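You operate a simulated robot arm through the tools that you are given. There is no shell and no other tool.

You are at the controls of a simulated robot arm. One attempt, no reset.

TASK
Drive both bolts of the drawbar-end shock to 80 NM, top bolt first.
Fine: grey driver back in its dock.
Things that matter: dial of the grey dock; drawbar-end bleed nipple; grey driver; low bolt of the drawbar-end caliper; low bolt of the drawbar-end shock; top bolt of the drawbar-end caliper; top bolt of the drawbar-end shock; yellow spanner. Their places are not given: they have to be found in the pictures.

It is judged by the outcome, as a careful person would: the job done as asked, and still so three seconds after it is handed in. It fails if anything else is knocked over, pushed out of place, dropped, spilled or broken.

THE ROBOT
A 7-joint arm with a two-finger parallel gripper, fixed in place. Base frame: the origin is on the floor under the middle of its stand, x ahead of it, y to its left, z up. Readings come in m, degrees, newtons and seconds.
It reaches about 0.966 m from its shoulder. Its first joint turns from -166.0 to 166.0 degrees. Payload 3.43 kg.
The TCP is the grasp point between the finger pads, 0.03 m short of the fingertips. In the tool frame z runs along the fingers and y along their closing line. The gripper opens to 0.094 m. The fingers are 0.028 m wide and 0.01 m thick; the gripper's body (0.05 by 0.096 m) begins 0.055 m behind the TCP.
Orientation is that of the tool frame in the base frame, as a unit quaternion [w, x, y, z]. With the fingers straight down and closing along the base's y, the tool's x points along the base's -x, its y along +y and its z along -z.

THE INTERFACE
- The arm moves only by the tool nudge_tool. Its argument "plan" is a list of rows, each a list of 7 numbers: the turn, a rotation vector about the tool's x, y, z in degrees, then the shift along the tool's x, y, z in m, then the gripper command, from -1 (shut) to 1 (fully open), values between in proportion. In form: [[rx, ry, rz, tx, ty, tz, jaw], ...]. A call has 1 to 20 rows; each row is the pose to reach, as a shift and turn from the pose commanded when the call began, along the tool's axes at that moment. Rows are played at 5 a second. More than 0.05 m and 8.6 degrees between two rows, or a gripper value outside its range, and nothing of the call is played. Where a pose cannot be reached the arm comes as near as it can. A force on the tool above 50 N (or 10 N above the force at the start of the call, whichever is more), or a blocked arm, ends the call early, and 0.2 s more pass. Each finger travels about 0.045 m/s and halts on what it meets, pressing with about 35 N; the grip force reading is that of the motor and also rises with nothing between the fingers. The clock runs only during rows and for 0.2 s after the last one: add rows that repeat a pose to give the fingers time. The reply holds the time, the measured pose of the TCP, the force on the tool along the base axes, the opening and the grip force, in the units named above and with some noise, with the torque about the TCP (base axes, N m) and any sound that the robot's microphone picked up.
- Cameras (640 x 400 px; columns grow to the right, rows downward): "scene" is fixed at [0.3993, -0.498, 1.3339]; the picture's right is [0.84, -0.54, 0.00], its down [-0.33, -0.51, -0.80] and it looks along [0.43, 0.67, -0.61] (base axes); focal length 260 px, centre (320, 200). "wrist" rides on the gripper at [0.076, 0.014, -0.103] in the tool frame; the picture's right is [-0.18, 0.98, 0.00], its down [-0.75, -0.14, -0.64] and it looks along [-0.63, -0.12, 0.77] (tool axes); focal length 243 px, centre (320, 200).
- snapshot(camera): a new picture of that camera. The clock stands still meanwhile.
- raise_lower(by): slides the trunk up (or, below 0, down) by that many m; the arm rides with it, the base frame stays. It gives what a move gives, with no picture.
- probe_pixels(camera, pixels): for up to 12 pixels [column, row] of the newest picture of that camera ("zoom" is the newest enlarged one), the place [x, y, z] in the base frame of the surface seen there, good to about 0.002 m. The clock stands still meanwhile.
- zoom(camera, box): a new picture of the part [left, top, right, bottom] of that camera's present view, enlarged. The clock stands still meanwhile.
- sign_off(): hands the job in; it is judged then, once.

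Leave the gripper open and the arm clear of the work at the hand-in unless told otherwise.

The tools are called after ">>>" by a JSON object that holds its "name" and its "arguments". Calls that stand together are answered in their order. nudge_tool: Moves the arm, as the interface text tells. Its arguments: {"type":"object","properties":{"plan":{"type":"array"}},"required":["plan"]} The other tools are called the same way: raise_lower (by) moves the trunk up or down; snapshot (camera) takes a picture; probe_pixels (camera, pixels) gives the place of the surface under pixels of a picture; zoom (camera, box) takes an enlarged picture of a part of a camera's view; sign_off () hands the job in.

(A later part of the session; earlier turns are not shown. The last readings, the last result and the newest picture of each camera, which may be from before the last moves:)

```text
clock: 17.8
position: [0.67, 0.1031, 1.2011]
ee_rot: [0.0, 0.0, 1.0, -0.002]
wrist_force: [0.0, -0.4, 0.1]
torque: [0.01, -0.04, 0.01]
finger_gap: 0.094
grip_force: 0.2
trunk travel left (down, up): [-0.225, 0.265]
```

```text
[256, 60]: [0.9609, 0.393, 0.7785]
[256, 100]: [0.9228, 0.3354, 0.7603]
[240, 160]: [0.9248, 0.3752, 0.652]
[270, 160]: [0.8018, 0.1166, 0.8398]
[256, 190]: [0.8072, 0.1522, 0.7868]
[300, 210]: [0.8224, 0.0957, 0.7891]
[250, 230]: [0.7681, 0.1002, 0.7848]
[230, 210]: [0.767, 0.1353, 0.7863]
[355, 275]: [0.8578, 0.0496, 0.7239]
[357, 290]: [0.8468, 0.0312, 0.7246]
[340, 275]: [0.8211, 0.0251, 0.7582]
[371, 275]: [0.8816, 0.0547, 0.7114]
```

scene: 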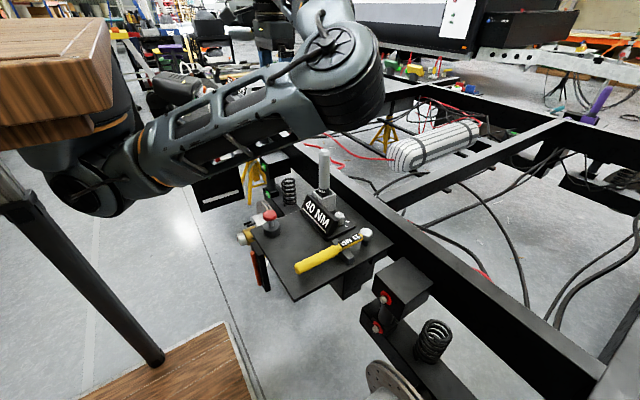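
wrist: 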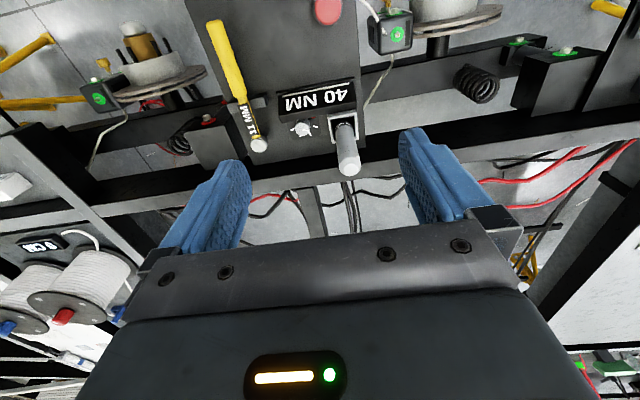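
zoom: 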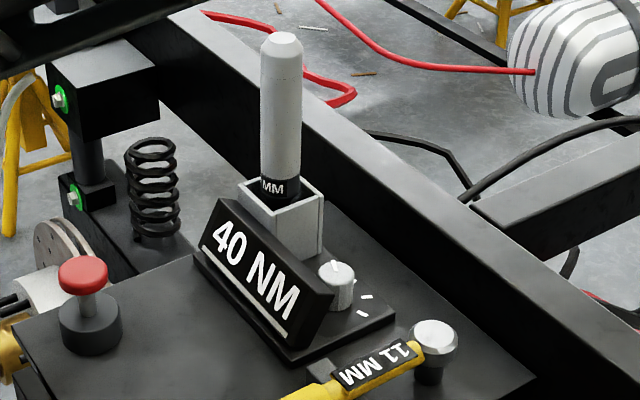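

The driver is labelled 19 MM, and the dial behind the display has tick marks with a white pointer. I move above it for a better view: to TCP ≈ (0.77, 0.03, 1.06), fingertips still above the driver's top (0.965).

>>> {"name": "nudge_tool", "arguments": {"plan": [[0, 0, 0, -0.025, -0.018, 0.035, 1], [0, 0, 0, -0.05, -0.036, 0.07, 1], [0, 0, 0, -0.075, -0.054, 0.105, 1], [0, 0, 0, -0.1, -0.073, 0.14, 1], [0, 0, 0, -0.1, -0.073, 0.14, 1]]}}

>>> {"name": "snapshot", "arguments": {"camera": "wrist"}}

>>> {"name": "zoom", "arguments": {"camera": "wrist", "box": [270, 50, 430, 150]}}

```text
clock: 19.0
position: [0.7706, 0.0284, 1.0602]
ee_rot: [0.001, 0.0, 1.0, -0.001]
wrist_force: [-0.3, 0.4, 0.2]
torque: [0.01, -0.02, 0.0]
finger_gap: 0.0941
grip_force: 0.1
trunk travel left (down, up): [-0.225, 0.265]
```

```text
taken
```

wrist: 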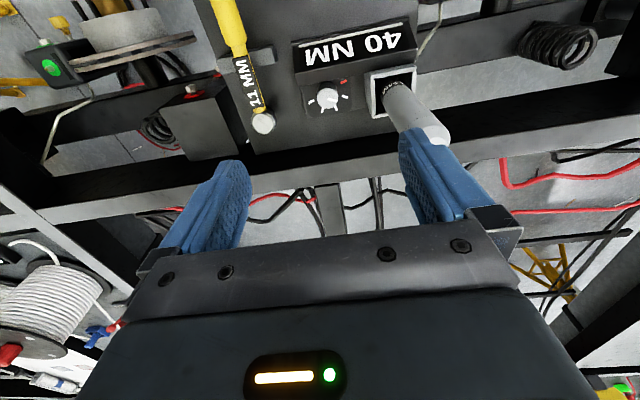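

```text
4.00 times, centred on (350, 100) of wrist
```

zoom: 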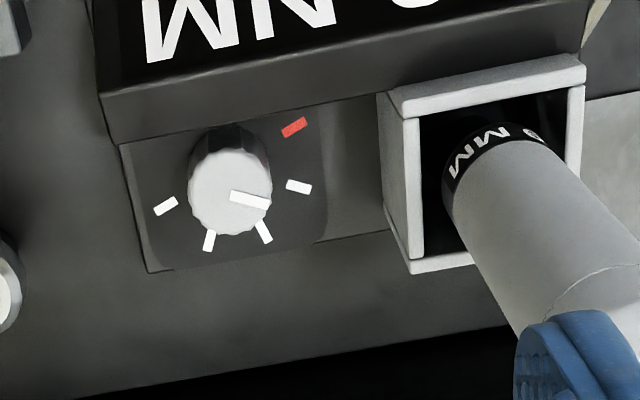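

I probe the tick marks and the pointer for true positions.

>>> {"name": "probe_pixels", "arguments": {"camera": "zoom", "pixels": [[165, 206], [209, 240], [263, 231], [299, 187], [293, 127], [265, 202], [236, 195], [230, 185], [195, 190], [230, 230], [270, 185], [228, 155]]}}

>>> {"name": "zoom", "arguments": {"camera": "wrist", "box": [295, 70, 365, 120]}}

>>> {"name": "zoom", "arguments": {"camera": "scene", "box": [315, 190, 375, 230]}}

```text
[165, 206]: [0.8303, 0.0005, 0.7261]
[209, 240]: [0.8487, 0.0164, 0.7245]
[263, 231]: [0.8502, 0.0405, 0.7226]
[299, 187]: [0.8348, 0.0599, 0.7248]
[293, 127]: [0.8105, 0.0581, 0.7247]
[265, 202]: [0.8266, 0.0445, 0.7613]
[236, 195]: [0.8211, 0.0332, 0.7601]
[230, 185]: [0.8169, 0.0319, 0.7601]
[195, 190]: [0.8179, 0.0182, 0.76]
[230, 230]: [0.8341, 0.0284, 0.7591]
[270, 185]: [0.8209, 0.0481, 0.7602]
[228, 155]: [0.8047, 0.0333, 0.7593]
```

```text
8.00 times, centred on (330, 95) of wrist
```

zoom: 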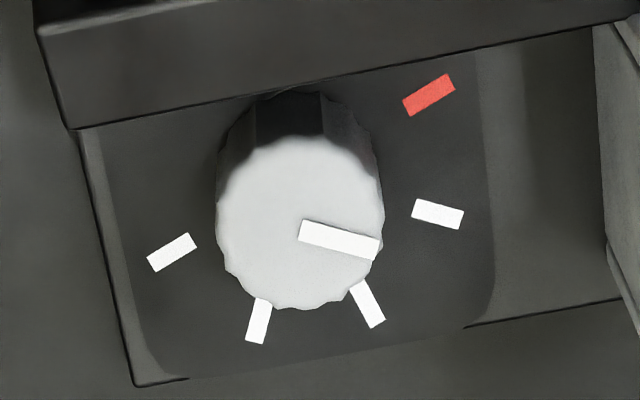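

```text
10.00 times, centred on (345, 210) of scene
```

zoom: 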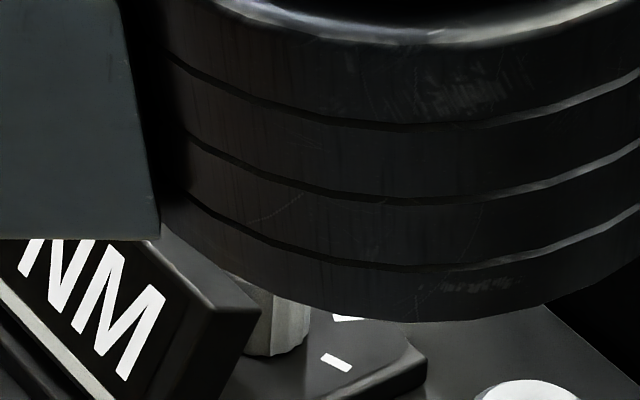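

The ticks form a circle centred at about (0.822, 0.030); the pointer sits at the fourth tick (≈67°), showing 40. I probe the display panel's rear edge, the dock walls and the arm's elbow height to plan the finger clearance.

>>> {"name": "zoom", "arguments": {"camera": "wrist", "box": [270, 30, 430, 130]}}

>>> {"name": "probe_pixels", "arguments": {"camera": "zoom", "pixels": [[130, 170], [300, 150], [450, 135], [130, 190], [150, 210], [410, 175], [570, 145], [390, 190], [400, 300], [415, 340], [460, 340], [330, 200]]}}

>>> {"name": "snapshot", "arguments": {"camera": "scene"}}

>>> {"name": "probe_pixels", "arguments": {"camera": "scene", "pixels": [[350, 200], [350, 215], [330, 180], [300, 190], [370, 180], [340, 150], [200, 200], [250, 220], [100, 200], [60, 190], [160, 365], [50, 60]]}}

```text
4.00 times, centred on (350, 80) of wrist
```

zoom: 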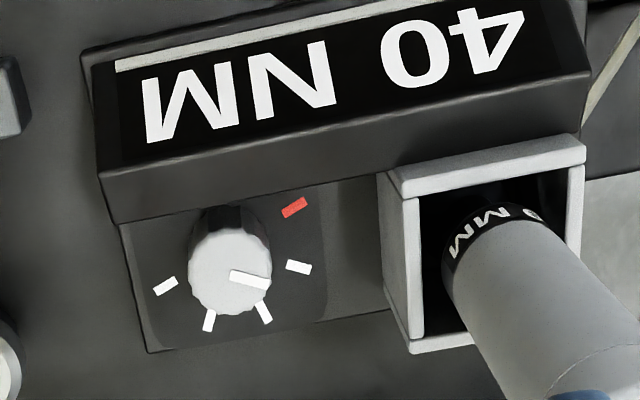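

```text
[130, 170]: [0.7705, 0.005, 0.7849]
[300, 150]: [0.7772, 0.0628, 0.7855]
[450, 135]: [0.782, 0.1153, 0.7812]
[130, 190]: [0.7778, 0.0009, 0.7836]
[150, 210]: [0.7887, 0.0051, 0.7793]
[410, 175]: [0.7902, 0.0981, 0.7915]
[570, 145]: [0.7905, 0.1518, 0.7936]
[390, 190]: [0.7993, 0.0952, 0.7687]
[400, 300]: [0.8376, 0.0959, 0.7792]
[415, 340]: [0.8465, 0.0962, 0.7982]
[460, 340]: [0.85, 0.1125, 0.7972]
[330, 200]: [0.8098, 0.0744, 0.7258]
```

```text
taken
```

scene: 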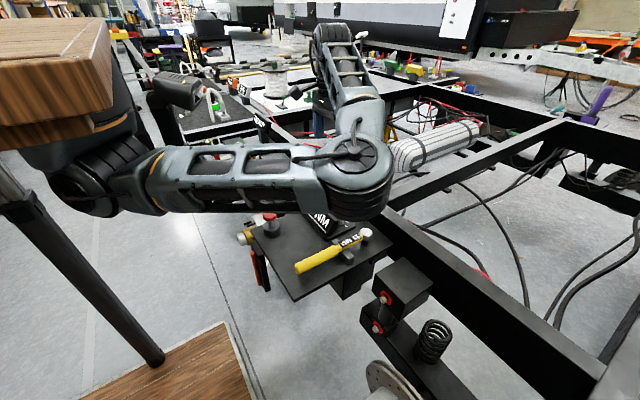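

```text
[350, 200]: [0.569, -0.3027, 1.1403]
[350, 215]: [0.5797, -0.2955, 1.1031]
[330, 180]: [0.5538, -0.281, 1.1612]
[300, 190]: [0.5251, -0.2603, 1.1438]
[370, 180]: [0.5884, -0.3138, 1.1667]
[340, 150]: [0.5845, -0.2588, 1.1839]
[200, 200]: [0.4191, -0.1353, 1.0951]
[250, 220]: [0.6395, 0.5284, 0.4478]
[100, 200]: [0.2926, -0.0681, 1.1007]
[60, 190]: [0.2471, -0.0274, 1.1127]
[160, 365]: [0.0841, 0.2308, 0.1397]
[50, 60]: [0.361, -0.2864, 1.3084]
```

The dial knob is ~33 mm across, top z≈0.76, ~15 mm behind the display panel; the dock's near wall is at y≈0.096. I'll grip the knob from above with the closing line turned 25° so that I can turn it clockwise away from the red tick. First: over the knob at z 0.90 with the jaws half open.

>>> {"name": "nudge_tool", "arguments": {"plan": [[0, 0, -5, -0.012, 0.0004, 0.0, 0.0], [0, 0, -10, -0.025, 0.0008, 0.03, 0.0], [0, 0, -15, -0.038, 0.0013, 0.07, 0.0], [0, 0, -20, -0.0504, 0.0021, 0.115, 0.0], [0, 0, -25, -0.0504, 0.0021, 0.16, 0.0], [0, 0, -25, -0.0504, 0.0021, 0.16, 0.0]]}}

>>> {"name": "snapshot", "arguments": {"camera": "wrist"}}

>>> {"name": "snapshot", "arguments": {"camera": "scene"}}

```text
clock: 20.4
position: [0.8205, 0.0303, 0.902]
ee_rot: [0.0, -0.216, 0.976, -0.002]
wrist_force: [-0.2, 0.2, 0.3]
torque: [0.01, 0.0, 0.0]
finger_gap: 0.0471
grip_force: 0.0
trunk travel left (down, up): [-0.225, 0.265]
```

```text
taken
```

wrist: 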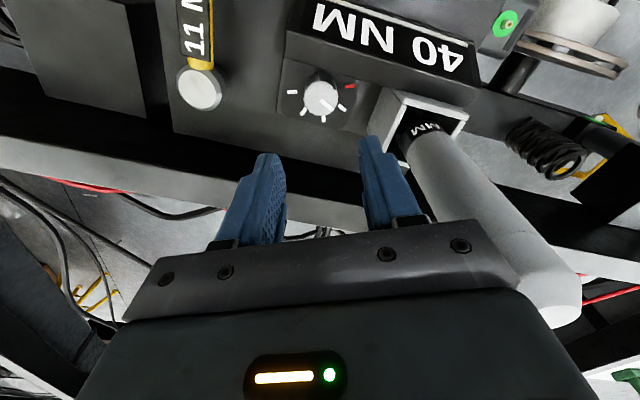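

```text
taken
```

scene: 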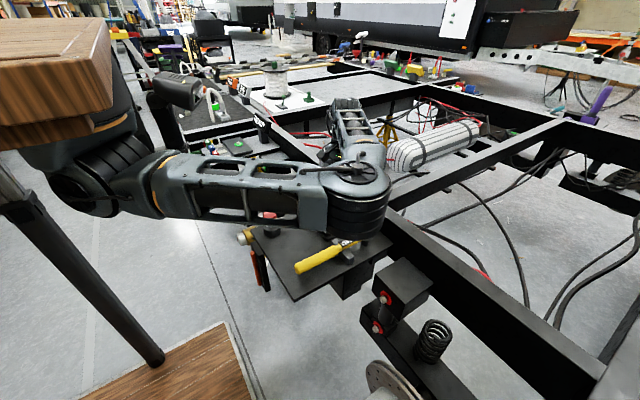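

I check the driver's exact place against the hand before descending: probing driver pixels (470,200), (540,290), top edge (575,310).

>>> {"name": "probe_pixels", "arguments": {"camera": "wrist", "pixels": [[430, 190], [450, 185], [490, 165], [500, 230], [540, 300], [560, 310], [322, 97], [265, 200], [375, 180], [345, 55], [400, 90], [440, 75]]}}

>>> {"name": "zoom", "arguments": {"camera": "wrist", "box": [260, 40, 420, 140]}}

```text
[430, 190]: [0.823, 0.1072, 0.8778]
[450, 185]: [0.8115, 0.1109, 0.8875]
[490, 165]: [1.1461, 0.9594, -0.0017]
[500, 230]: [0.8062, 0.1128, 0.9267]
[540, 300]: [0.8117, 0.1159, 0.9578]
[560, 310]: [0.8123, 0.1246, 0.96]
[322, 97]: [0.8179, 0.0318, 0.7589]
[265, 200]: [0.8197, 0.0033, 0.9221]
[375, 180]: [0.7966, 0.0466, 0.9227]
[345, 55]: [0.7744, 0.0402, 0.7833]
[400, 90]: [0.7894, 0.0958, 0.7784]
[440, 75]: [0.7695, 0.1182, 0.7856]
```

```text
4.00 times, centred on (340, 90) of wrist
```

zoom: 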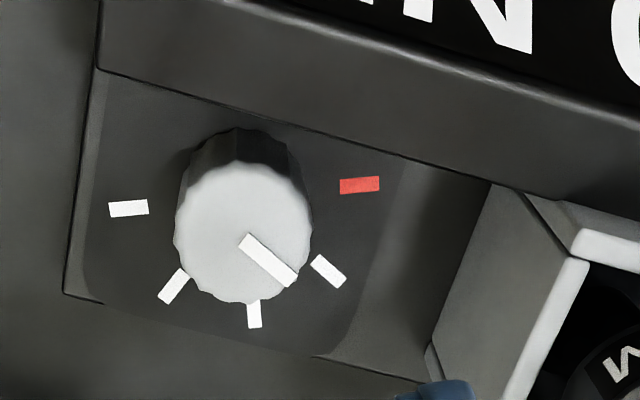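

Driver's near edge is at y≈0.107, the hand's edge at about 0.084: ~2 cm clear. I descend so that the fingertips end at z≈0.735 around the knob, jaws still half open.

>>> {"name": "nudge_tool", "arguments": {"plan": [[0, 0, 0, 0, 0, 0.03, 0.0], [0, 0, 0, 0, 0, 0.06, 0.0], [0, 0, 0, 0, 0, 0.09, 0.0], [0, 0, 0, 0, 0, 0.115, 0.0], [0, 0, 0, 0, 0, 0.137, 0.0], [0, 0, 0, 0, 0, 0.137, 0.0]]}}

>>> {"name": "snapshot", "arguments": {"camera": "wrist"}}

>>> {"name": "snapshot", "arguments": {"camera": "scene"}}

```text
clock: 21.8
position: [0.8216, 0.0294, 0.7638]
ee_rot: [0.0, -0.215, 0.977, -0.002]
wrist_force: [0.1, -1.0, 1.1]
torque: [0.01, 0.03, -0.01]
finger_gap: 0.0472
grip_force: 0.0
trunk travel left (down, up): [-0.225, 0.265]
```

```text
taken
```

wrist: 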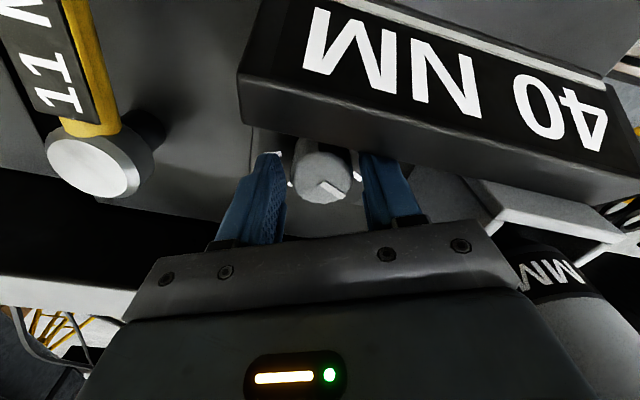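

```text
taken
```

scene: 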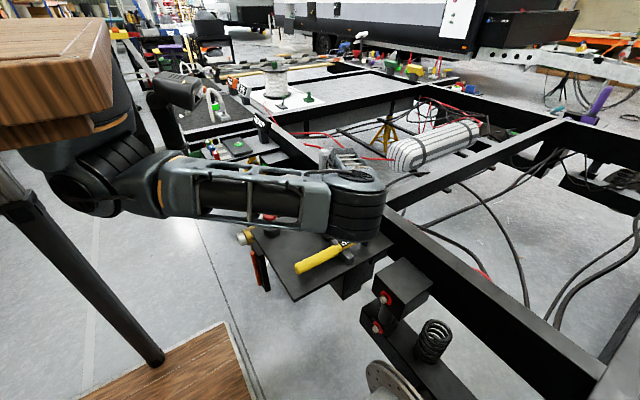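

The knob is between the fingers and force is near zero. I check the elbow height, then close on the knob.

>>> {"name": "probe_pixels", "arguments": {"camera": "scene", "pixels": [[350, 238], [335, 225], [280, 210], [320, 160], [345, 155]]}}

>>> {"name": "nudge_tool", "arguments": {"plan": [[0, 0, 0, 0, 0, 0, -0.3], [0, 0, 0, 0, 0, 0, -0.6], [0, 0, 0, 0, 0, 0, -0.6]]}}

>>> {"name": "snapshot", "arguments": {"camera": "wrist"}}

```text
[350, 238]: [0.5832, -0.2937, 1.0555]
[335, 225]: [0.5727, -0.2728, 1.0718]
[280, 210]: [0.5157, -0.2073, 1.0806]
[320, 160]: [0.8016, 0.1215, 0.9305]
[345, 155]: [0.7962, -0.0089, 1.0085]
```

```text
clock: 22.6
position: [0.8201, 0.0306, 0.7637]
ee_rot: [0.001, -0.216, 0.976, 0.0]
wrist_force: [-4.2, 5.8, -3.0]
torque: [0.53, -0.02, -0.01]
finger_gap: 0.0335
grip_force: 44.7
trunk travel left (down, up): [-0.225, 0.265]
```

```text
taken
```

wrist: 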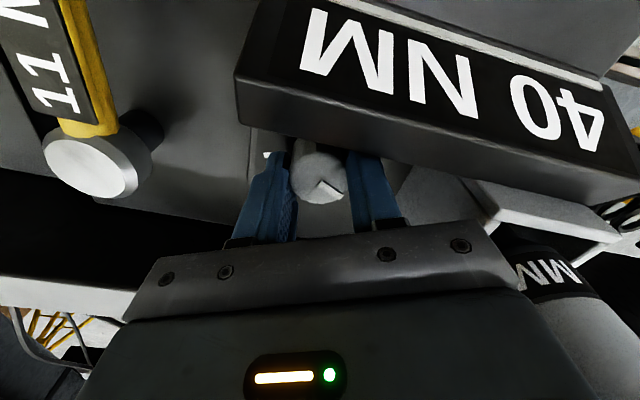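

Gripped at 33.5 mm. Now I turn clockwise (seen from above) by 24° and watch the display.

>>> {"name": "nudge_tool", "arguments": {"plan": [[0, 0, 6, 0, 0, 0, -0.6], [0, 0, 12, 0, 0, 0, -0.6], [0, 0, 18, 0, 0, 0, -0.6], [0, 0, 24, 0, 0, 0, -0.6], [0, 0, 24, 0, 0, 0, -0.6]]}}

>>> {"name": "snapshot", "arguments": {"camera": "wrist"}}

```text
clock: 23.8
position: [0.8209, 0.0303, 0.7631]
ee_rot: [0.001, -0.008, 1.0, -0.002]
wrist_force: [-2.6, 10.3, -2.4]
torque: [0.63, 0.91, -0.02]
finger_gap: 0.0335
grip_force: 45.3
trunk travel left (down, up): [-0.225, 0.265]
```

```text
taken
```

wrist: 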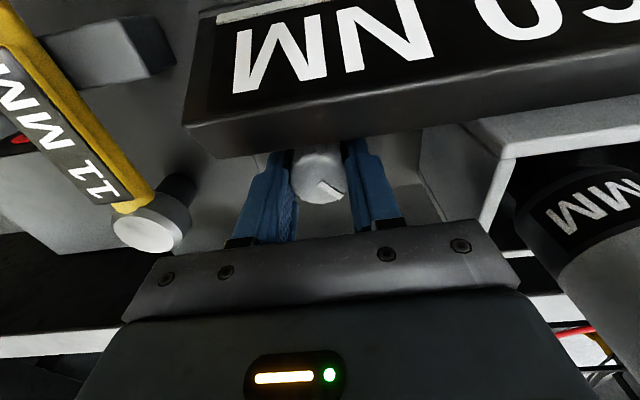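

The display has changed; its first digit is cut off. I look at it in both views.

>>> {"name": "zoom", "arguments": {"camera": "wrist", "box": [440, 0, 640, 125]}}

>>> {"name": "zoom", "arguments": {"camera": "scene", "box": [280, 170, 400, 245]}}

```text
3.20 times, centred on (540, 62) of wrist
```

zoom: 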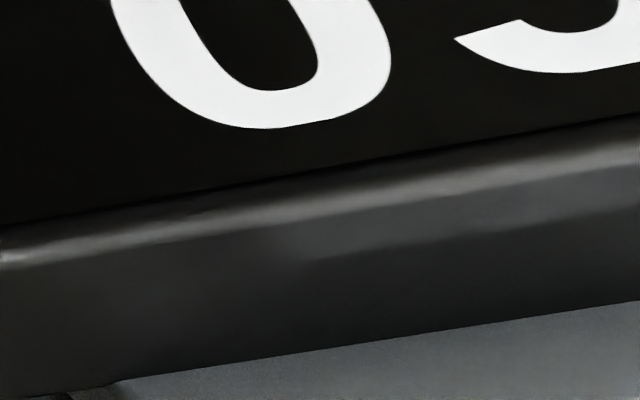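

```text
5.33 times, centred on (340, 208) of scene
```

zoom: 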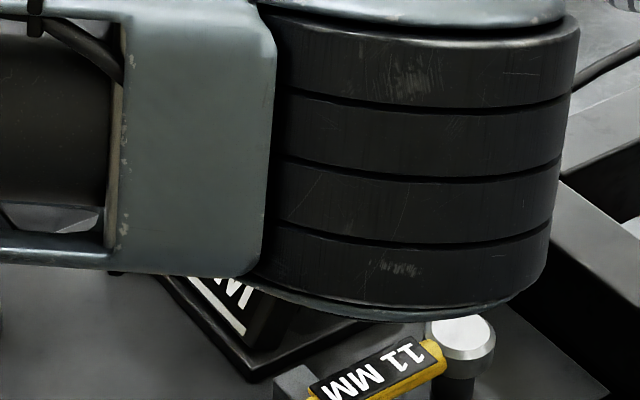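

The visible part of the first digit is the top of a "6": it reads 60, so clockwise raises the setting. I continue clockwise another 23°, then release, turn back and regrip.

>>> {"name": "nudge_tool", "arguments": {"plan": [[0, 0, 6, 0, 0, 0, -0.6], [0, 0, 12, 0, 0, 0, -0.6], [0, 0, 18, 0, 0, 0, -0.6], [0, 0, 23, 0, 0, 0, -0.6], [0, 0, 23, 0, 0, 0, -0.6]]}}

>>> {"name": "nudge_tool", "arguments": {"plan": [[0, 0, 0, 0, 0, 0, -0.3], [0, 0, 0, 0, 0, 0, 0.0], [0, 0, 0, 0, 0, 0, 0.0], [0, 0, 0, 0, 0, -0.03, 0.0], [0, 0, 0, 0, 0, -0.06, 0.0], [0, 0, 0, 0, 0, -0.1, 0.0], [0, 0, 0, 0, 0, -0.14, 0.0], [0, 0, 0, 0, 0, -0.14, 0.0]]}}

>>> {"name": "snapshot", "arguments": {"camera": "wrist"}}

```text
clock: 25.0
position: [0.8211, 0.0303, 0.7635]
ee_rot: [0.001, 0.191, 0.981, 0.0]
wrist_force: [0.1, 15.8, -10.0]
torque: [0.59, -0.05, -0.02]
finger_gap: 0.0334
grip_force: 45.2
trunk travel left (down, up): [-0.225, 0.265]
```

```text
clock: 26.8
position: [0.8184, 0.0273, 0.9039]
ee_rot: [0.001, 0.191, 0.982, -0.002]
wrist_force: [0.4, 0.0, 0.3]
torque: [0.0, -0.02, 0.01]
finger_gap: 0.0468
grip_force: 0.0
trunk travel left (down, up): [-0.225, 0.265]
```

```text
taken
```

wrist: 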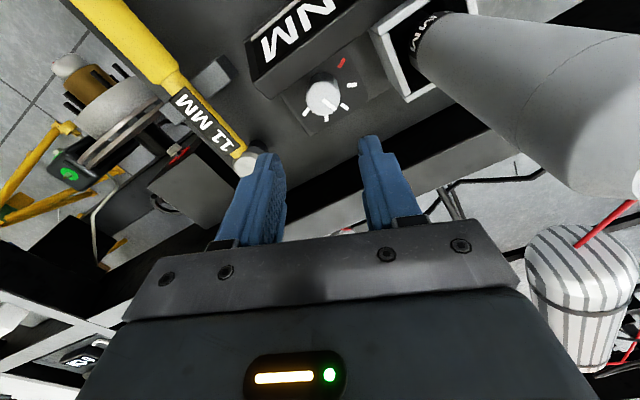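

Released and lifted. I turn the hand back 47° at this height and correct the centring by a few mm, then look at dial and display.

>>> {"name": "nudge_tool", "arguments": {"plan": [[0, 0, -8, 0, 0.001, 0, 0.0], [0, 0, -16, 0, 0.002, 0, 0.0], [0, 0, -24, 0, 0.003, 0, 0.0], [0, 0, -32, -0.0007, 0.0038, 0, 0.0], [0, 0, -40, -0.0007, 0.0038, 0, 0.0], [0, 0, -47, -0.0007, 0.0038, 0, 0.0], [0, 0, -47, -0.0007, 0.0038, 0, 0.0]]}}

>>> {"name": "snapshot", "arguments": {"camera": "wrist"}}

>>> {"name": "zoom", "arguments": {"camera": "wrist", "box": [240, 0, 480, 150]}}

```text
clock: 28.4
position: [0.8218, 0.0328, 0.9047]
ee_rot: [0.0, -0.217, 0.976, -0.002]
wrist_force: [-0.4, 0.2, 0.3]
torque: [-0.01, 0.05, 0.01]
finger_gap: 0.047
grip_force: 0.0
trunk travel left (down, up): [-0.225, 0.265]
```

```text
taken
```

wrist: 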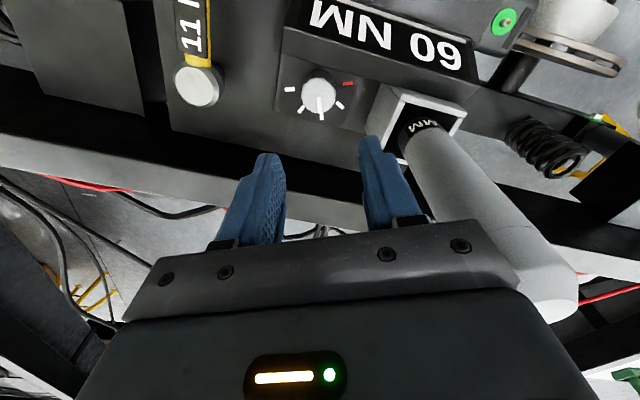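

```text
2.67 times, centred on (360, 75) of wrist
```

zoom: 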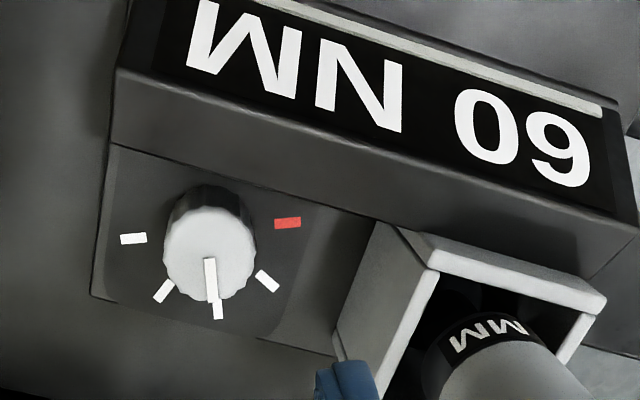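

Display reads 60 NM, pointer at the third tick. One more step clockwise should be 80. I descend on the knob again, with a 1–2 mm centring correction.

>>> {"name": "nudge_tool", "arguments": {"plan": [[0, 0, 0, 0.0015, -0.0009, 0.03, 0.0], [0, 0, 0, 0.0015, -0.0009, 0.06, 0.0], [0, 0, 0, 0.0015, -0.0009, 0.09, 0.0], [0, 0, 0, 0.0015, -0.0009, 0.115, 0.0], [0, 0, 0, 0.0015, -0.0009, 0.14, 0.0], [0, 0, 0, 0.0015, -0.0009, 0.14, 0.0], [0, 0, 0, 0.0015, -0.0009, 0.14, -0.3], [0, 0, 0, 0.0015, -0.0009, 0.14, -0.6], [0, 0, 0, 0.0015, -0.0009, 0.14, -0.6]]}}

>>> {"name": "snapshot", "arguments": {"camera": "wrist"}}

```text
clock: 30.4
position: [0.8237, 0.0309, 0.7619]
ee_rot: [0.001, -0.216, 0.976, -0.002]
wrist_force: [1.9, -8.6, -1.9]
torque: [-0.06, -0.12, 0.06]
finger_gap: 0.0343
grip_force: 44.7
trunk travel left (down, up): [-0.225, 0.265]
```

```text
taken
```

wrist: 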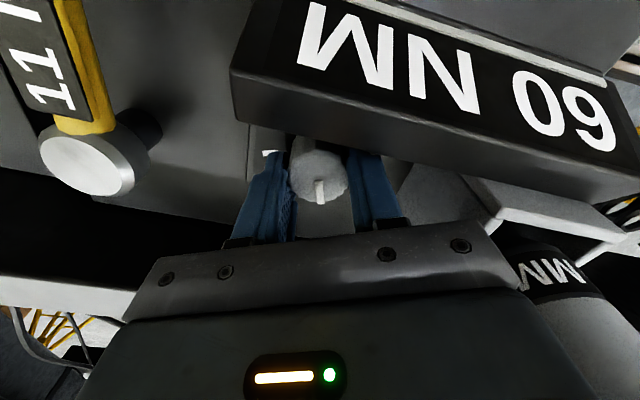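

Gripped again. I turn 47° clockwise.

>>> {"name": "nudge_tool", "arguments": {"plan": [[0, 0, 6, 0, 0, 0, -0.6], [0, 0, 12, 0, 0, 0, -0.6], [0, 0, 18, 0, 0, 0, -0.6], [0, 0, 24, 0, 0, 0, -0.6], [0, 0, 30, 0, 0, 0, -0.6], [0, 0, 36, 0, 0, 0, -0.6], [0, 0, 42, 0, 0, 0, -0.6], [0, 0, 47, 0, 0, 0, -0.6], [0, 0, 47, 0, 0, 0, -0.6]]}}

>>> {"name": "nudge_tool", "arguments": {"plan": [[0, 0, 0, 0, 0, 0, -0.3], [0, 0, 0, 0, 0, 0, 0.0], [0, 0, 0, 0, 0, 0, 0.0], [0, 0, 0, 0, 0, -0.03, 0.0], [0, 0, 0, 0, 0, -0.06, 0.0], [0, 0, 0, 0, 0, -0.1, 0.0], [0, 0, 0, 0, 0, -0.15, 0.0], [0, 0, 0, 0, 0, -0.2, 0.0], [0, 0, 0, 0, 0, -0.25, 0.0], [0, 0, 0, 0, 0, -0.3, 0.0], [0, 0, 0, 0, 0, -0.3, 0.0]]}}

>>> {"name": "snapshot", "arguments": {"camera": "wrist"}}

```text
clock: 32.4
position: [0.8207, 0.0289, 0.7625]
ee_rot: [-0.001, 0.191, 0.982, -0.003]
wrist_force: [-12.1, -27.3, -13.1]
torque: [0.53, -0.87, 0.03]
finger_gap: 0.0329
grip_force: 45.2
trunk travel left (down, up): [-0.225, 0.265]
```

```text
clock: 34.8
position: [0.8226, 0.0307, 1.0653]
ee_rot: [0.002, 0.191, 0.981, -0.001]
wrist_force: [-0.1, -0.1, -0.1]
torque: [-0.03, 0.02, -0.02]
finger_gap: 0.0473
grip_force: 0.1
trunk travel left (down, up): [-0.225, 0.265]
```

```text
taken
```

wrist: 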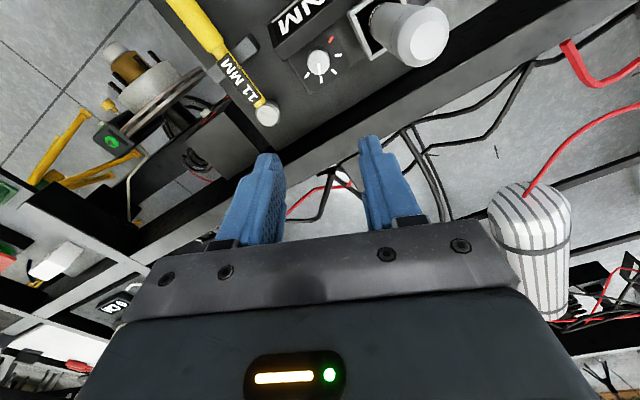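

I turn the hand straight again and back off a bit to read the display.

>>> {"name": "nudge_tool", "arguments": {"plan": [[0, 0, -5.5, 0.026, -0.0024, -0.015, 0.5], [0, 0, -11, 0.052, -0.0048, -0.03, 1], [0, 0, -16.5, 0.078, -0.0073, -0.045, 1], [0, 0, -22, 0.104, -0.0097, -0.06, 1], [0, 0, -22, 0.104, -0.0097, -0.06, 1]]}}

>>> {"name": "snapshot", "arguments": {"camera": "wrist"}}

>>> {"name": "zoom", "arguments": {"camera": "wrist", "box": [260, 30, 420, 150]}}

>>> {"name": "snapshot", "arguments": {"camera": "scene"}}

```text
clock: 36.0
position: [0.7214, 0.0635, 1.1228]
ee_rot: [0.001, 0.001, 1.0, -0.002]
wrist_force: [-0.2, 0.0, -0.8]
torque: [0.03, 0.05, 0.0]
finger_gap: 0.094
grip_force: 0.0
trunk travel left (down, up): [-0.225, 0.265]
```

```text
taken
```

wrist: 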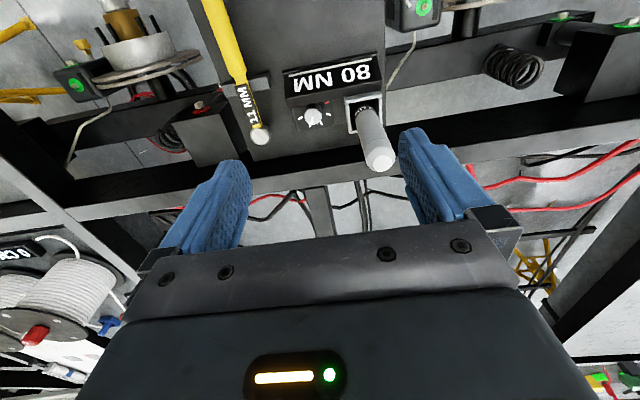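

```text
3.33 times, centred on (340, 90) of wrist
```

zoom: 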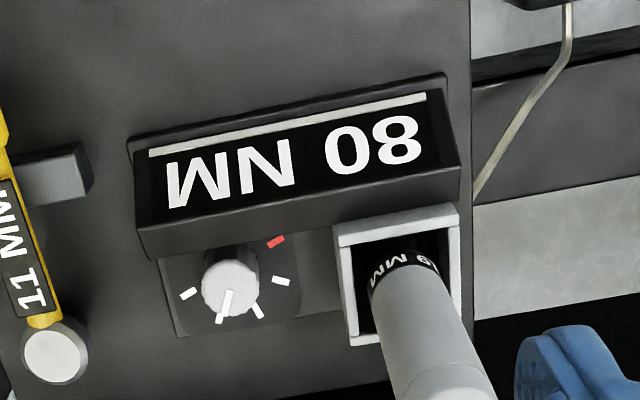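

```text
taken
```

scene: 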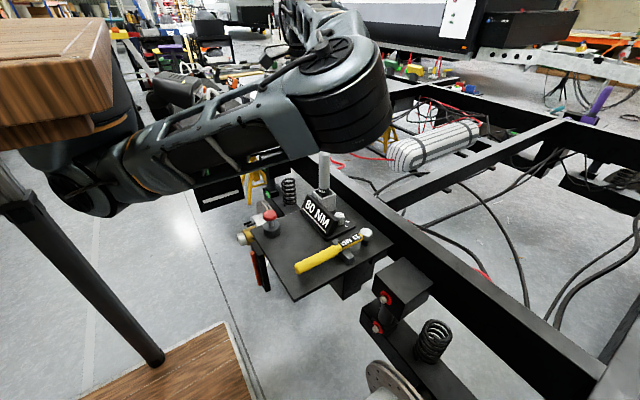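

The display reads 80 NM. Next, precise bolt positions: I enlarge the red-washer bolts in both views and probe.

>>> {"name": "zoom", "arguments": {"camera": "scene", "box": [355, 275, 415, 345]}}

>>> {"name": "probe_pixels", "arguments": {"camera": "zoom", "pixels": [[320, 132], [300, 140], [310, 150], [335, 125], [345, 150], [350, 110], [265, 300], [250, 310], [255, 295], [290, 290], [420, 130], [240, 200]]}}

>>> {"name": "zoom", "arguments": {"camera": "wrist", "box": [140, 60, 280, 160]}}

```text
5.71 times, centred on (385, 310) of scene
```

zoom: 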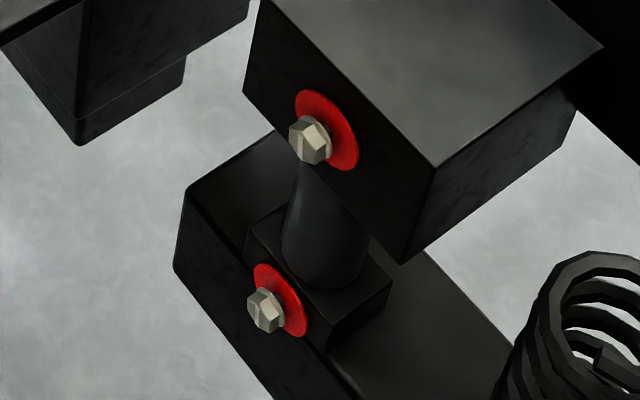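

```text
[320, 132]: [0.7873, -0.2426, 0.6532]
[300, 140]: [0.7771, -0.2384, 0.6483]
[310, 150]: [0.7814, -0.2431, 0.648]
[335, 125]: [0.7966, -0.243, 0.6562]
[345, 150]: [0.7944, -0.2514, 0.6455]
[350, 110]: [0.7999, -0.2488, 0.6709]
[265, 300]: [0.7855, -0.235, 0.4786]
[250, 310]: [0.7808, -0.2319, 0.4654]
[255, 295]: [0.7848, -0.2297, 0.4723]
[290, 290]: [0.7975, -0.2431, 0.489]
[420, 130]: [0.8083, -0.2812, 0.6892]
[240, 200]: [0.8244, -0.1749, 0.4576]
```

```text
4.00 times, centred on (210, 110) of wrist
```

zoom: 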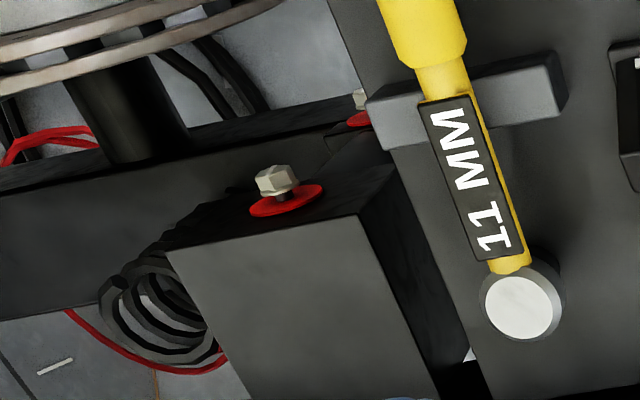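

I enlarge each bolt more strongly and probe the head faces and washer rims to fix their centres.

>>> {"name": "zoom", "arguments": {"camera": "scene", "box": [374, 286, 398, 310]}}

>>> {"name": "probe_pixels", "arguments": {"camera": "zoom", "pixels": [[320, 200], [280, 220], [240, 220], [260, 180], [320, 160], [300, 260], [350, 180], [400, 100], [420, 200], [440, 280], [360, 60], [460, 240]]}}

```text
16.00 times, centred on (386, 298) of scene
```

zoom: 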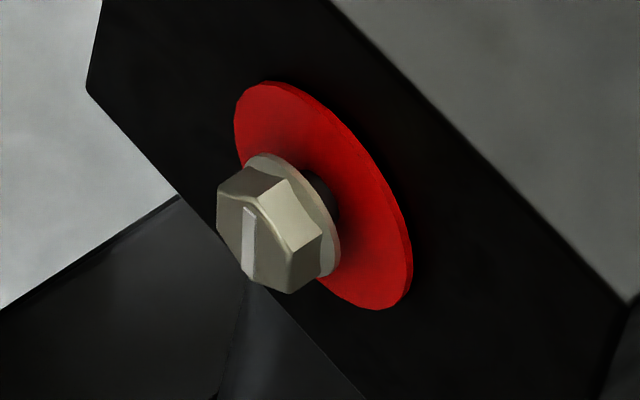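

```text
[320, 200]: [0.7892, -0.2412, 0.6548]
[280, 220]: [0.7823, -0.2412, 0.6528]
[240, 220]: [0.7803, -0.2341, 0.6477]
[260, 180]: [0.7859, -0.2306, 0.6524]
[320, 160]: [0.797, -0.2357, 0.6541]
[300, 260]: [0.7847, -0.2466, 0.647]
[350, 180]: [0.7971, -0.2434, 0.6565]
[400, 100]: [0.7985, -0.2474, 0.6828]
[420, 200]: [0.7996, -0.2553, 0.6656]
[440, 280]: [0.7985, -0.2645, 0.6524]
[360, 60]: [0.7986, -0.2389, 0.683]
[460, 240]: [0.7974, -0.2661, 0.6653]
```

The box face is at x≈0.799 and the washer centre computes to about y≈-0.236, z≈0.647. Before moving on I check the wooden block at the upper left of the scene view (possible obstacle for the elbow) and the plate edges.

>>> {"name": "probe_pixels", "arguments": {"camera": "scene", "pixels": [[10, 40], [95, 30], [105, 90], [20, 140], [90, 125], [60, 100], [385, 258], [295, 298], [245, 230], [350, 292], [250, 265], [345, 280]]}}

>>> {"name": "probe_pixels", "arguments": {"camera": "scene", "pixels": [[300, 265], [368, 232], [30, 200], [100, 290], [150, 355], [200, 370], [240, 390], [385, 375], [400, 395], [430, 330], [255, 290], [262, 280]]}}

```text
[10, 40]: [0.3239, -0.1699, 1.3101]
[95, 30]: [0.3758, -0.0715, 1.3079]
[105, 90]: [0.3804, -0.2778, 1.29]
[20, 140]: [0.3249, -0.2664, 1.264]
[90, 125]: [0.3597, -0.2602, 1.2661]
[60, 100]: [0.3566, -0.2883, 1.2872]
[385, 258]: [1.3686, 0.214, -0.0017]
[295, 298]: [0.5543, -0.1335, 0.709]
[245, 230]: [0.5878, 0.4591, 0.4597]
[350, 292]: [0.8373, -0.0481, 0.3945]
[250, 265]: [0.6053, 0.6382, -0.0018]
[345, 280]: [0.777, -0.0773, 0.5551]
```

```text
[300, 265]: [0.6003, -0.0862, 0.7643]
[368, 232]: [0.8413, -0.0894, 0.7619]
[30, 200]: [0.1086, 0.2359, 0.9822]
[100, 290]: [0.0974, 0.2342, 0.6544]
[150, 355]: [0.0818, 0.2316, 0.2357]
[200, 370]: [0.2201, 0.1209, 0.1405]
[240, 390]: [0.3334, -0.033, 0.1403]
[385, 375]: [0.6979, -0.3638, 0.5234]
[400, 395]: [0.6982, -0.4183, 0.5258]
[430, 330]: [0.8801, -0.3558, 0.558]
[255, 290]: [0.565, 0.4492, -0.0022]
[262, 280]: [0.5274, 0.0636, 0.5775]
```

The wooden slab above (z≈1.26–1.31, x≤0.38) must be kept clear by the elbow; the plate spans y≥-0.133. Now the driver: I enlarge its top and probe for its axis.

>>> {"name": "zoom", "arguments": {"camera": "wrist", "box": [335, 85, 415, 185]}}

>>> {"name": "probe_pixels", "arguments": {"camera": "zoom", "pixels": [[345, 280], [380, 280], [362, 260], [362, 300], [330, 200], [285, 215], [370, 190], [300, 130], [270, 130], [330, 130], [225, 60], [225, 150]]}}

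>>> {"name": "zoom", "arguments": {"camera": "scene", "box": [300, 140, 350, 215]}}

>>> {"name": "probe_pixels", "arguments": {"camera": "zoom", "pixels": [[310, 80], [310, 100], [285, 120], [335, 120], [310, 200], [310, 250], [285, 250], [335, 250], [310, 290], [270, 330], [310, 350], [360, 300]]}}

```text
4.00 times, centred on (375, 135) of wrist
```

zoom: 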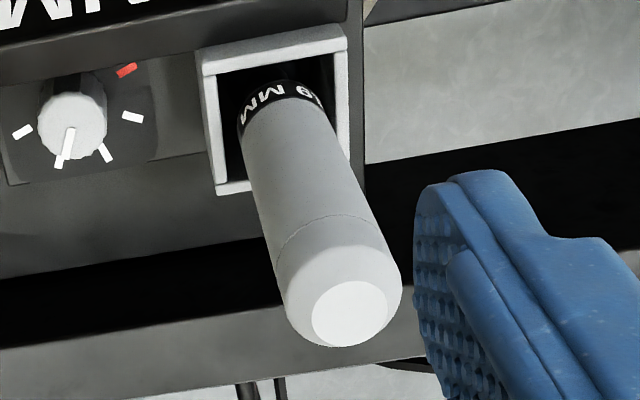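

```text
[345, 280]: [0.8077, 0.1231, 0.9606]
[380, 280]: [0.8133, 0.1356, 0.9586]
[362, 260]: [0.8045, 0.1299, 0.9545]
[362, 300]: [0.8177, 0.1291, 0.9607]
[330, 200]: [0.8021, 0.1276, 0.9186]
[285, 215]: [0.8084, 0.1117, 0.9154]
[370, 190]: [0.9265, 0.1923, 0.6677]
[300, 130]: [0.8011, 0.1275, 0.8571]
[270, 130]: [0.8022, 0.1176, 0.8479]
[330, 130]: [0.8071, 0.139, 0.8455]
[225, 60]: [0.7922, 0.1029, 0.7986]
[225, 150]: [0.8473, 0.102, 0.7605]
```

```text
5.33 times, centred on (325, 178) of scene
```

zoom: 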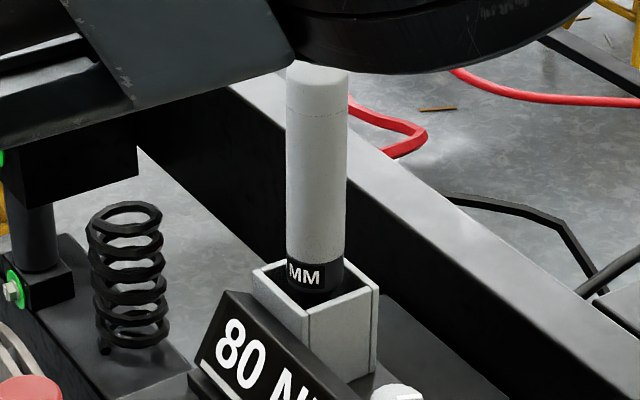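

```text
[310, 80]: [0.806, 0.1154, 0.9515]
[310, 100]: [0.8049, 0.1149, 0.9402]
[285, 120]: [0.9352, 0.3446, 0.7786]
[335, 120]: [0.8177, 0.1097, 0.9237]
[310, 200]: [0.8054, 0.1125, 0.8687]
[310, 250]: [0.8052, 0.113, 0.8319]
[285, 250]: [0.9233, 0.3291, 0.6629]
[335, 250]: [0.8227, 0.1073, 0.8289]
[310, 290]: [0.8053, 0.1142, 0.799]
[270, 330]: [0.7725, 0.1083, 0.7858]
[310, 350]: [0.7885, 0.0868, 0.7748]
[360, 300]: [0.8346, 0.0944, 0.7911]
```

The driver's axis is at about (0.820, 0.1245), top z≈0.962, diameter ≈36 mm. I'll grip it from straight above, coaxially, so that later the tool can point forward with the driver in line. First I move to above it at z 1.03 with the jaws fully open.

>>> {"name": "nudge_tool", "arguments": {"plan": [[0, 0, 0, -0.025, 0.0153, 0.0, 1], [0, 0, 0, -0.05, 0.0305, 0.02, 1], [0, 0, 0, -0.075, 0.0458, 0.045, 1], [0, 0, 0, -0.0986, 0.061, 0.07, 1], [0, 0, 0, -0.0986, 0.061, 0.09, 1], [0, 0, 0, -0.0986, 0.061, 0.09, 1]]}}

>>> {"name": "snapshot", "arguments": {"camera": "wrist"}}

>>> {"name": "snapshot", "arguments": {"camera": "scene"}}

```text
clock: 37.4
position: [0.8235, 0.1247, 1.0328]
ee_rot: [0.002, 0.0, 1.0, -0.001]
wrist_force: [-0.1, -0.2, -0.3]
torque: [0.01, 0.02, 0.01]
finger_gap: 0.0938
grip_force: 0.1
trunk travel left (down, up): [-0.225, 0.265]
```

```text
taken
```

wrist: 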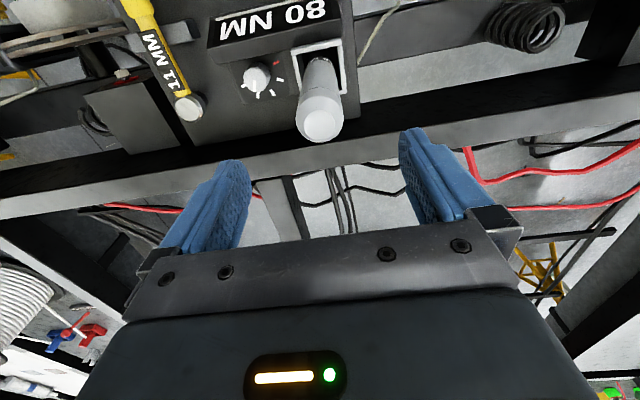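

```text
taken
```

scene: 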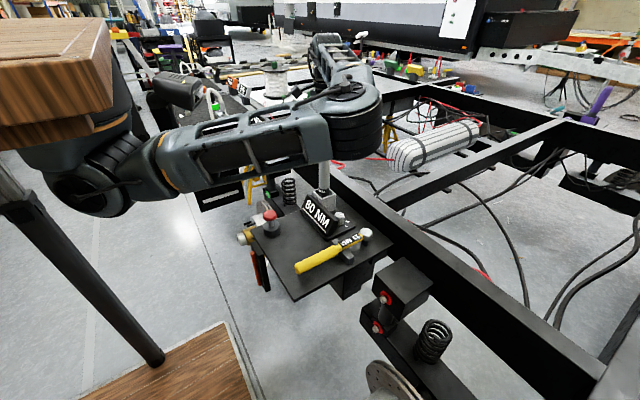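

The driver is centred between the fingers. I correct x by 3 mm and descend to TCP z≈0.912.

>>> {"name": "nudge_tool", "arguments": {"plan": [[0, 0, 0, 0.003, 0, 0.025, 1], [0, 0, 0, 0.003, 0, 0.05, 1], [0, 0, 0, 0.003, 0, 0.075, 1], [0, 0, 0, 0.003, 0, 0.1, 1], [0, 0, 0, 0.003, 0, 0.12, 1], [0, 0, 0, 0.003, 0, 0.12, 1]]}}

>>> {"name": "snapshot", "arguments": {"camera": "wrist"}}

```text
clock: 38.8
position: [0.8175, 0.1231, 0.9144]
ee_rot: [0.002, -0.001, 1.0, -0.002]
wrist_force: [-0.6, 0.9, 1.0]
torque: [0.05, 0.01, -0.02]
finger_gap: 0.0941
grip_force: 0.0
trunk travel left (down, up): [-0.225, 0.265]
```

```text
taken
```

wrist: 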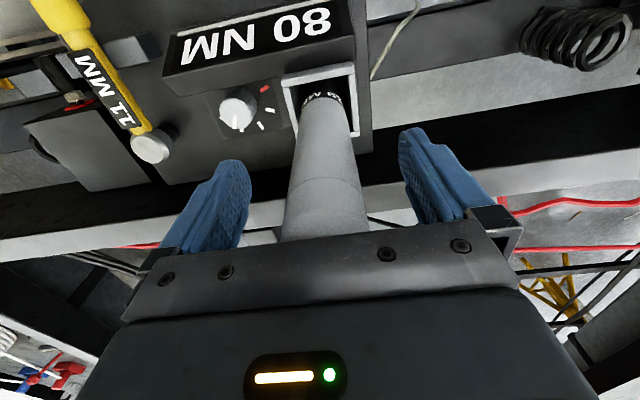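

Fingers straddle the driver evenly. I close on it.

>>> {"name": "nudge_tool", "arguments": {"plan": [[0, 0, 0, 0, 0, 0, 0.2], [0, 0, 0, 0, 0, 0, -0.3], [0, 0, 0, 0, 0, 0, -0.8], [0, 0, 0, 0, 0, 0, -1], [0, 0, 0, 0, 0, 0, -1], [0, 0, 0, 0, 0, 0, -1]]}}

>>> {"name": "snapshot", "arguments": {"camera": "wrist"}}

```text
clock: 40.2
position: [0.8188, 0.1226, 0.9138]
ee_rot: [0.002, 0.0, 1.0, -0.001]
wrist_force: [-0.2, 3.4, 0.6]
torque: [0.59, -0.04, -0.01]
finger_gap: 0.0375
grip_force: 34.8
trunk travel left (down, up): [-0.225, 0.265]
```

```text
taken
```

wrist: 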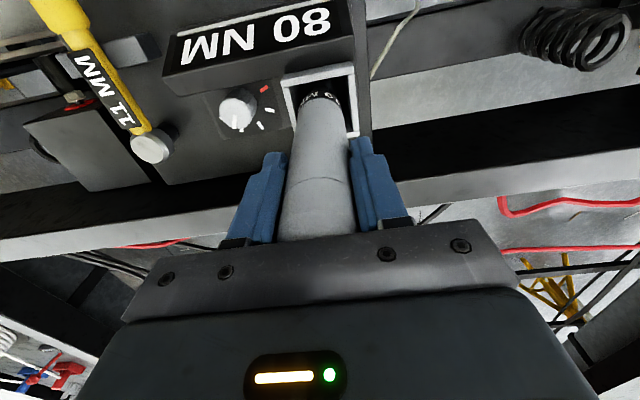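

Gripped at 37.5 mm. The docking pose to remember: TCP (0.8185, 0.123, 0.914), fingers straight down. I lift straight up.

>>> {"name": "nudge_tool", "arguments": {"plan": [[0, 0, 0, 0, 0, -0.015, -1], [0, 0, 0, 0, 0, -0.03, -1], [0, 0, 0, 0, 0, -0.05, -1], [0, 0, 0, 0, 0, -0.075, -1], [0, 0, 0, 0, 0, -0.1, -1], [0, 0, 0, 0, 0, -0.13, -1], [0, 0, 0, 0, 0, -0.16, -1], [0, 0, 0, 0, 0, -0.18, -1], [0, 0, 0, 0, 0, -0.18, -1]]}}

>>> {"name": "snapshot", "arguments": {"camera": "wrist"}}

>>> {"name": "snapshot", "arguments": {"camera": "scene"}}

```text
clock: 42.2
position: [0.8179, 0.1238, 1.0938]
ee_rot: [0.0, 0.0, 1.0, -0.002]
wrist_force: [0.6, 0.1, -5.6]
torque: [0.01, 0.03, 0.0]
finger_gap: 0.0378
grip_force: 34.9
trunk travel left (down, up): [-0.225, 0.265]
```

```text
taken
```

wrist: 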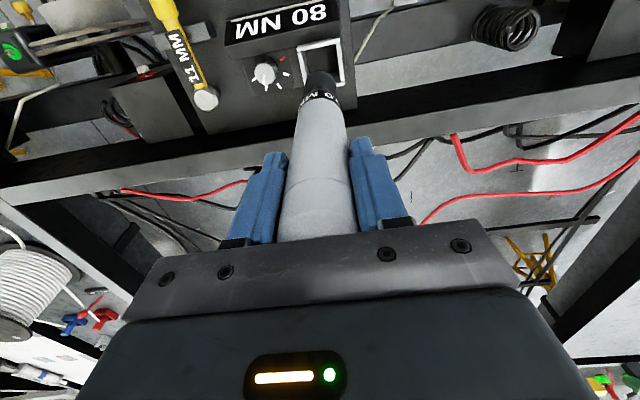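

```text
taken
```

scene: 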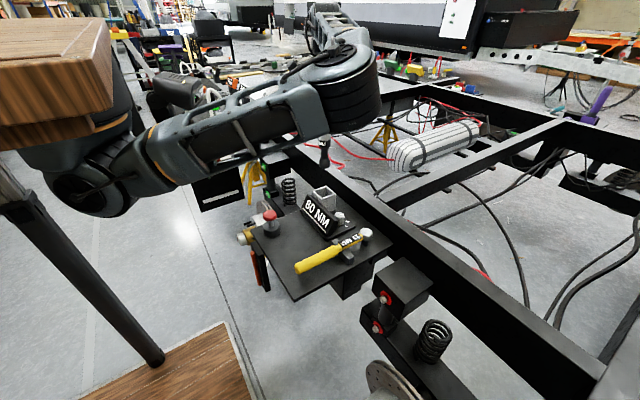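

The driver is out; weight ≈5.6 N. I look at its tip from the scene view.

>>> {"name": "zoom", "arguments": {"camera": "scene", "box": [300, 120, 360, 215]}}

>>> {"name": "probe_pixels", "arguments": {"camera": "zoom", "pixels": [[290, 140], [290, 160], [290, 180], [290, 200], [275, 160], [305, 160], [288, 100], [288, 120]]}}

>>> {"name": "zoom", "arguments": {"camera": "wrist", "box": [260, 40, 380, 160]}}

```text
4.21 times, centred on (330, 168) of scene
```

zoom: 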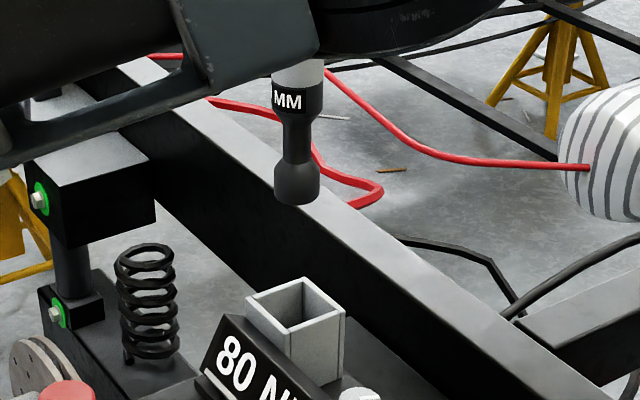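

```text
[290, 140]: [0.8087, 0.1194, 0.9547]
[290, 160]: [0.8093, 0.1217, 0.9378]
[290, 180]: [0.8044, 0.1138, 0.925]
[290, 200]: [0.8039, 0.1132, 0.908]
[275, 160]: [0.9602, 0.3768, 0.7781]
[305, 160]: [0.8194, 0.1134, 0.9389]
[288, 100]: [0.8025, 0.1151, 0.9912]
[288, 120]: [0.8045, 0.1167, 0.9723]
```

```text
3.33 times, centred on (320, 100) of wrist
```

zoom: 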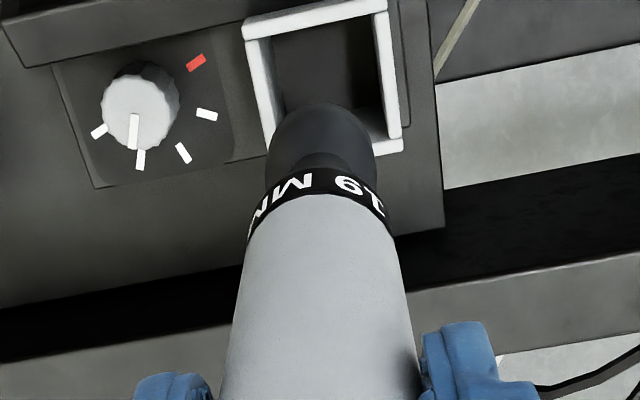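

The socket tip is at z≈0.905, so it reaches ≈0.189 m beyond the TCP. I now tilt the tool forward (driver tip swings toward +x over the rail, all below it under z 0.8), first 41°.

>>> {"name": "nudge_tool", "arguments": {"plan": [[0, -8.2, 0, 0, 0, 0, -1], [0, -16.4, 0, 0, 0, 0, -1], [0, -24.6, 0, 0, 0, 0, -1], [0, -32.8, 0, 0, 0, 0, -1], [0, -41, 0, 0, 0, 0, -1], [0, -41, 0, 0, 0, 0, -1]]}}

>>> {"name": "snapshot", "arguments": {"camera": "scene"}}

```text
clock: 43.6
position: [0.8167, 0.1237, 1.093]
ee_rot: [0.351, 0.0, 0.936, -0.001]
wrist_force: [-0.2, 0.5, -5.7]
torque: [0.01, 0.23, 0.03]
finger_gap: 0.0377
grip_force: 34.8
trunk travel left (down, up): [-0.225, 0.265]
```

```text
taken
```

scene: 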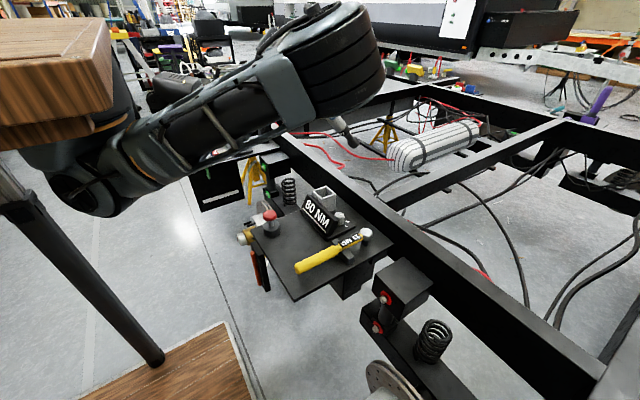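

Force only shows the driver's weight. I check the elbow height relative to the wooden slab before tilting further.

>>> {"name": "probe_pixels", "arguments": {"camera": "scene", "pixels": [[350, 90], [330, 60], [280, 90], [200, 130], [150, 160], [110, 180], [300, 50], [340, 125]]}}

```text
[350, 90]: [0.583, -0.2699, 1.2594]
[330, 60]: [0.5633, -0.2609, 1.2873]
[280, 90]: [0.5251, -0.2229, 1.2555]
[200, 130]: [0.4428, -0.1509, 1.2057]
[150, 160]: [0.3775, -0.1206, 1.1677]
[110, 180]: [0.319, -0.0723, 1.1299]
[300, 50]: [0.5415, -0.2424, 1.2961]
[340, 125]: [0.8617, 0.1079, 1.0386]
```

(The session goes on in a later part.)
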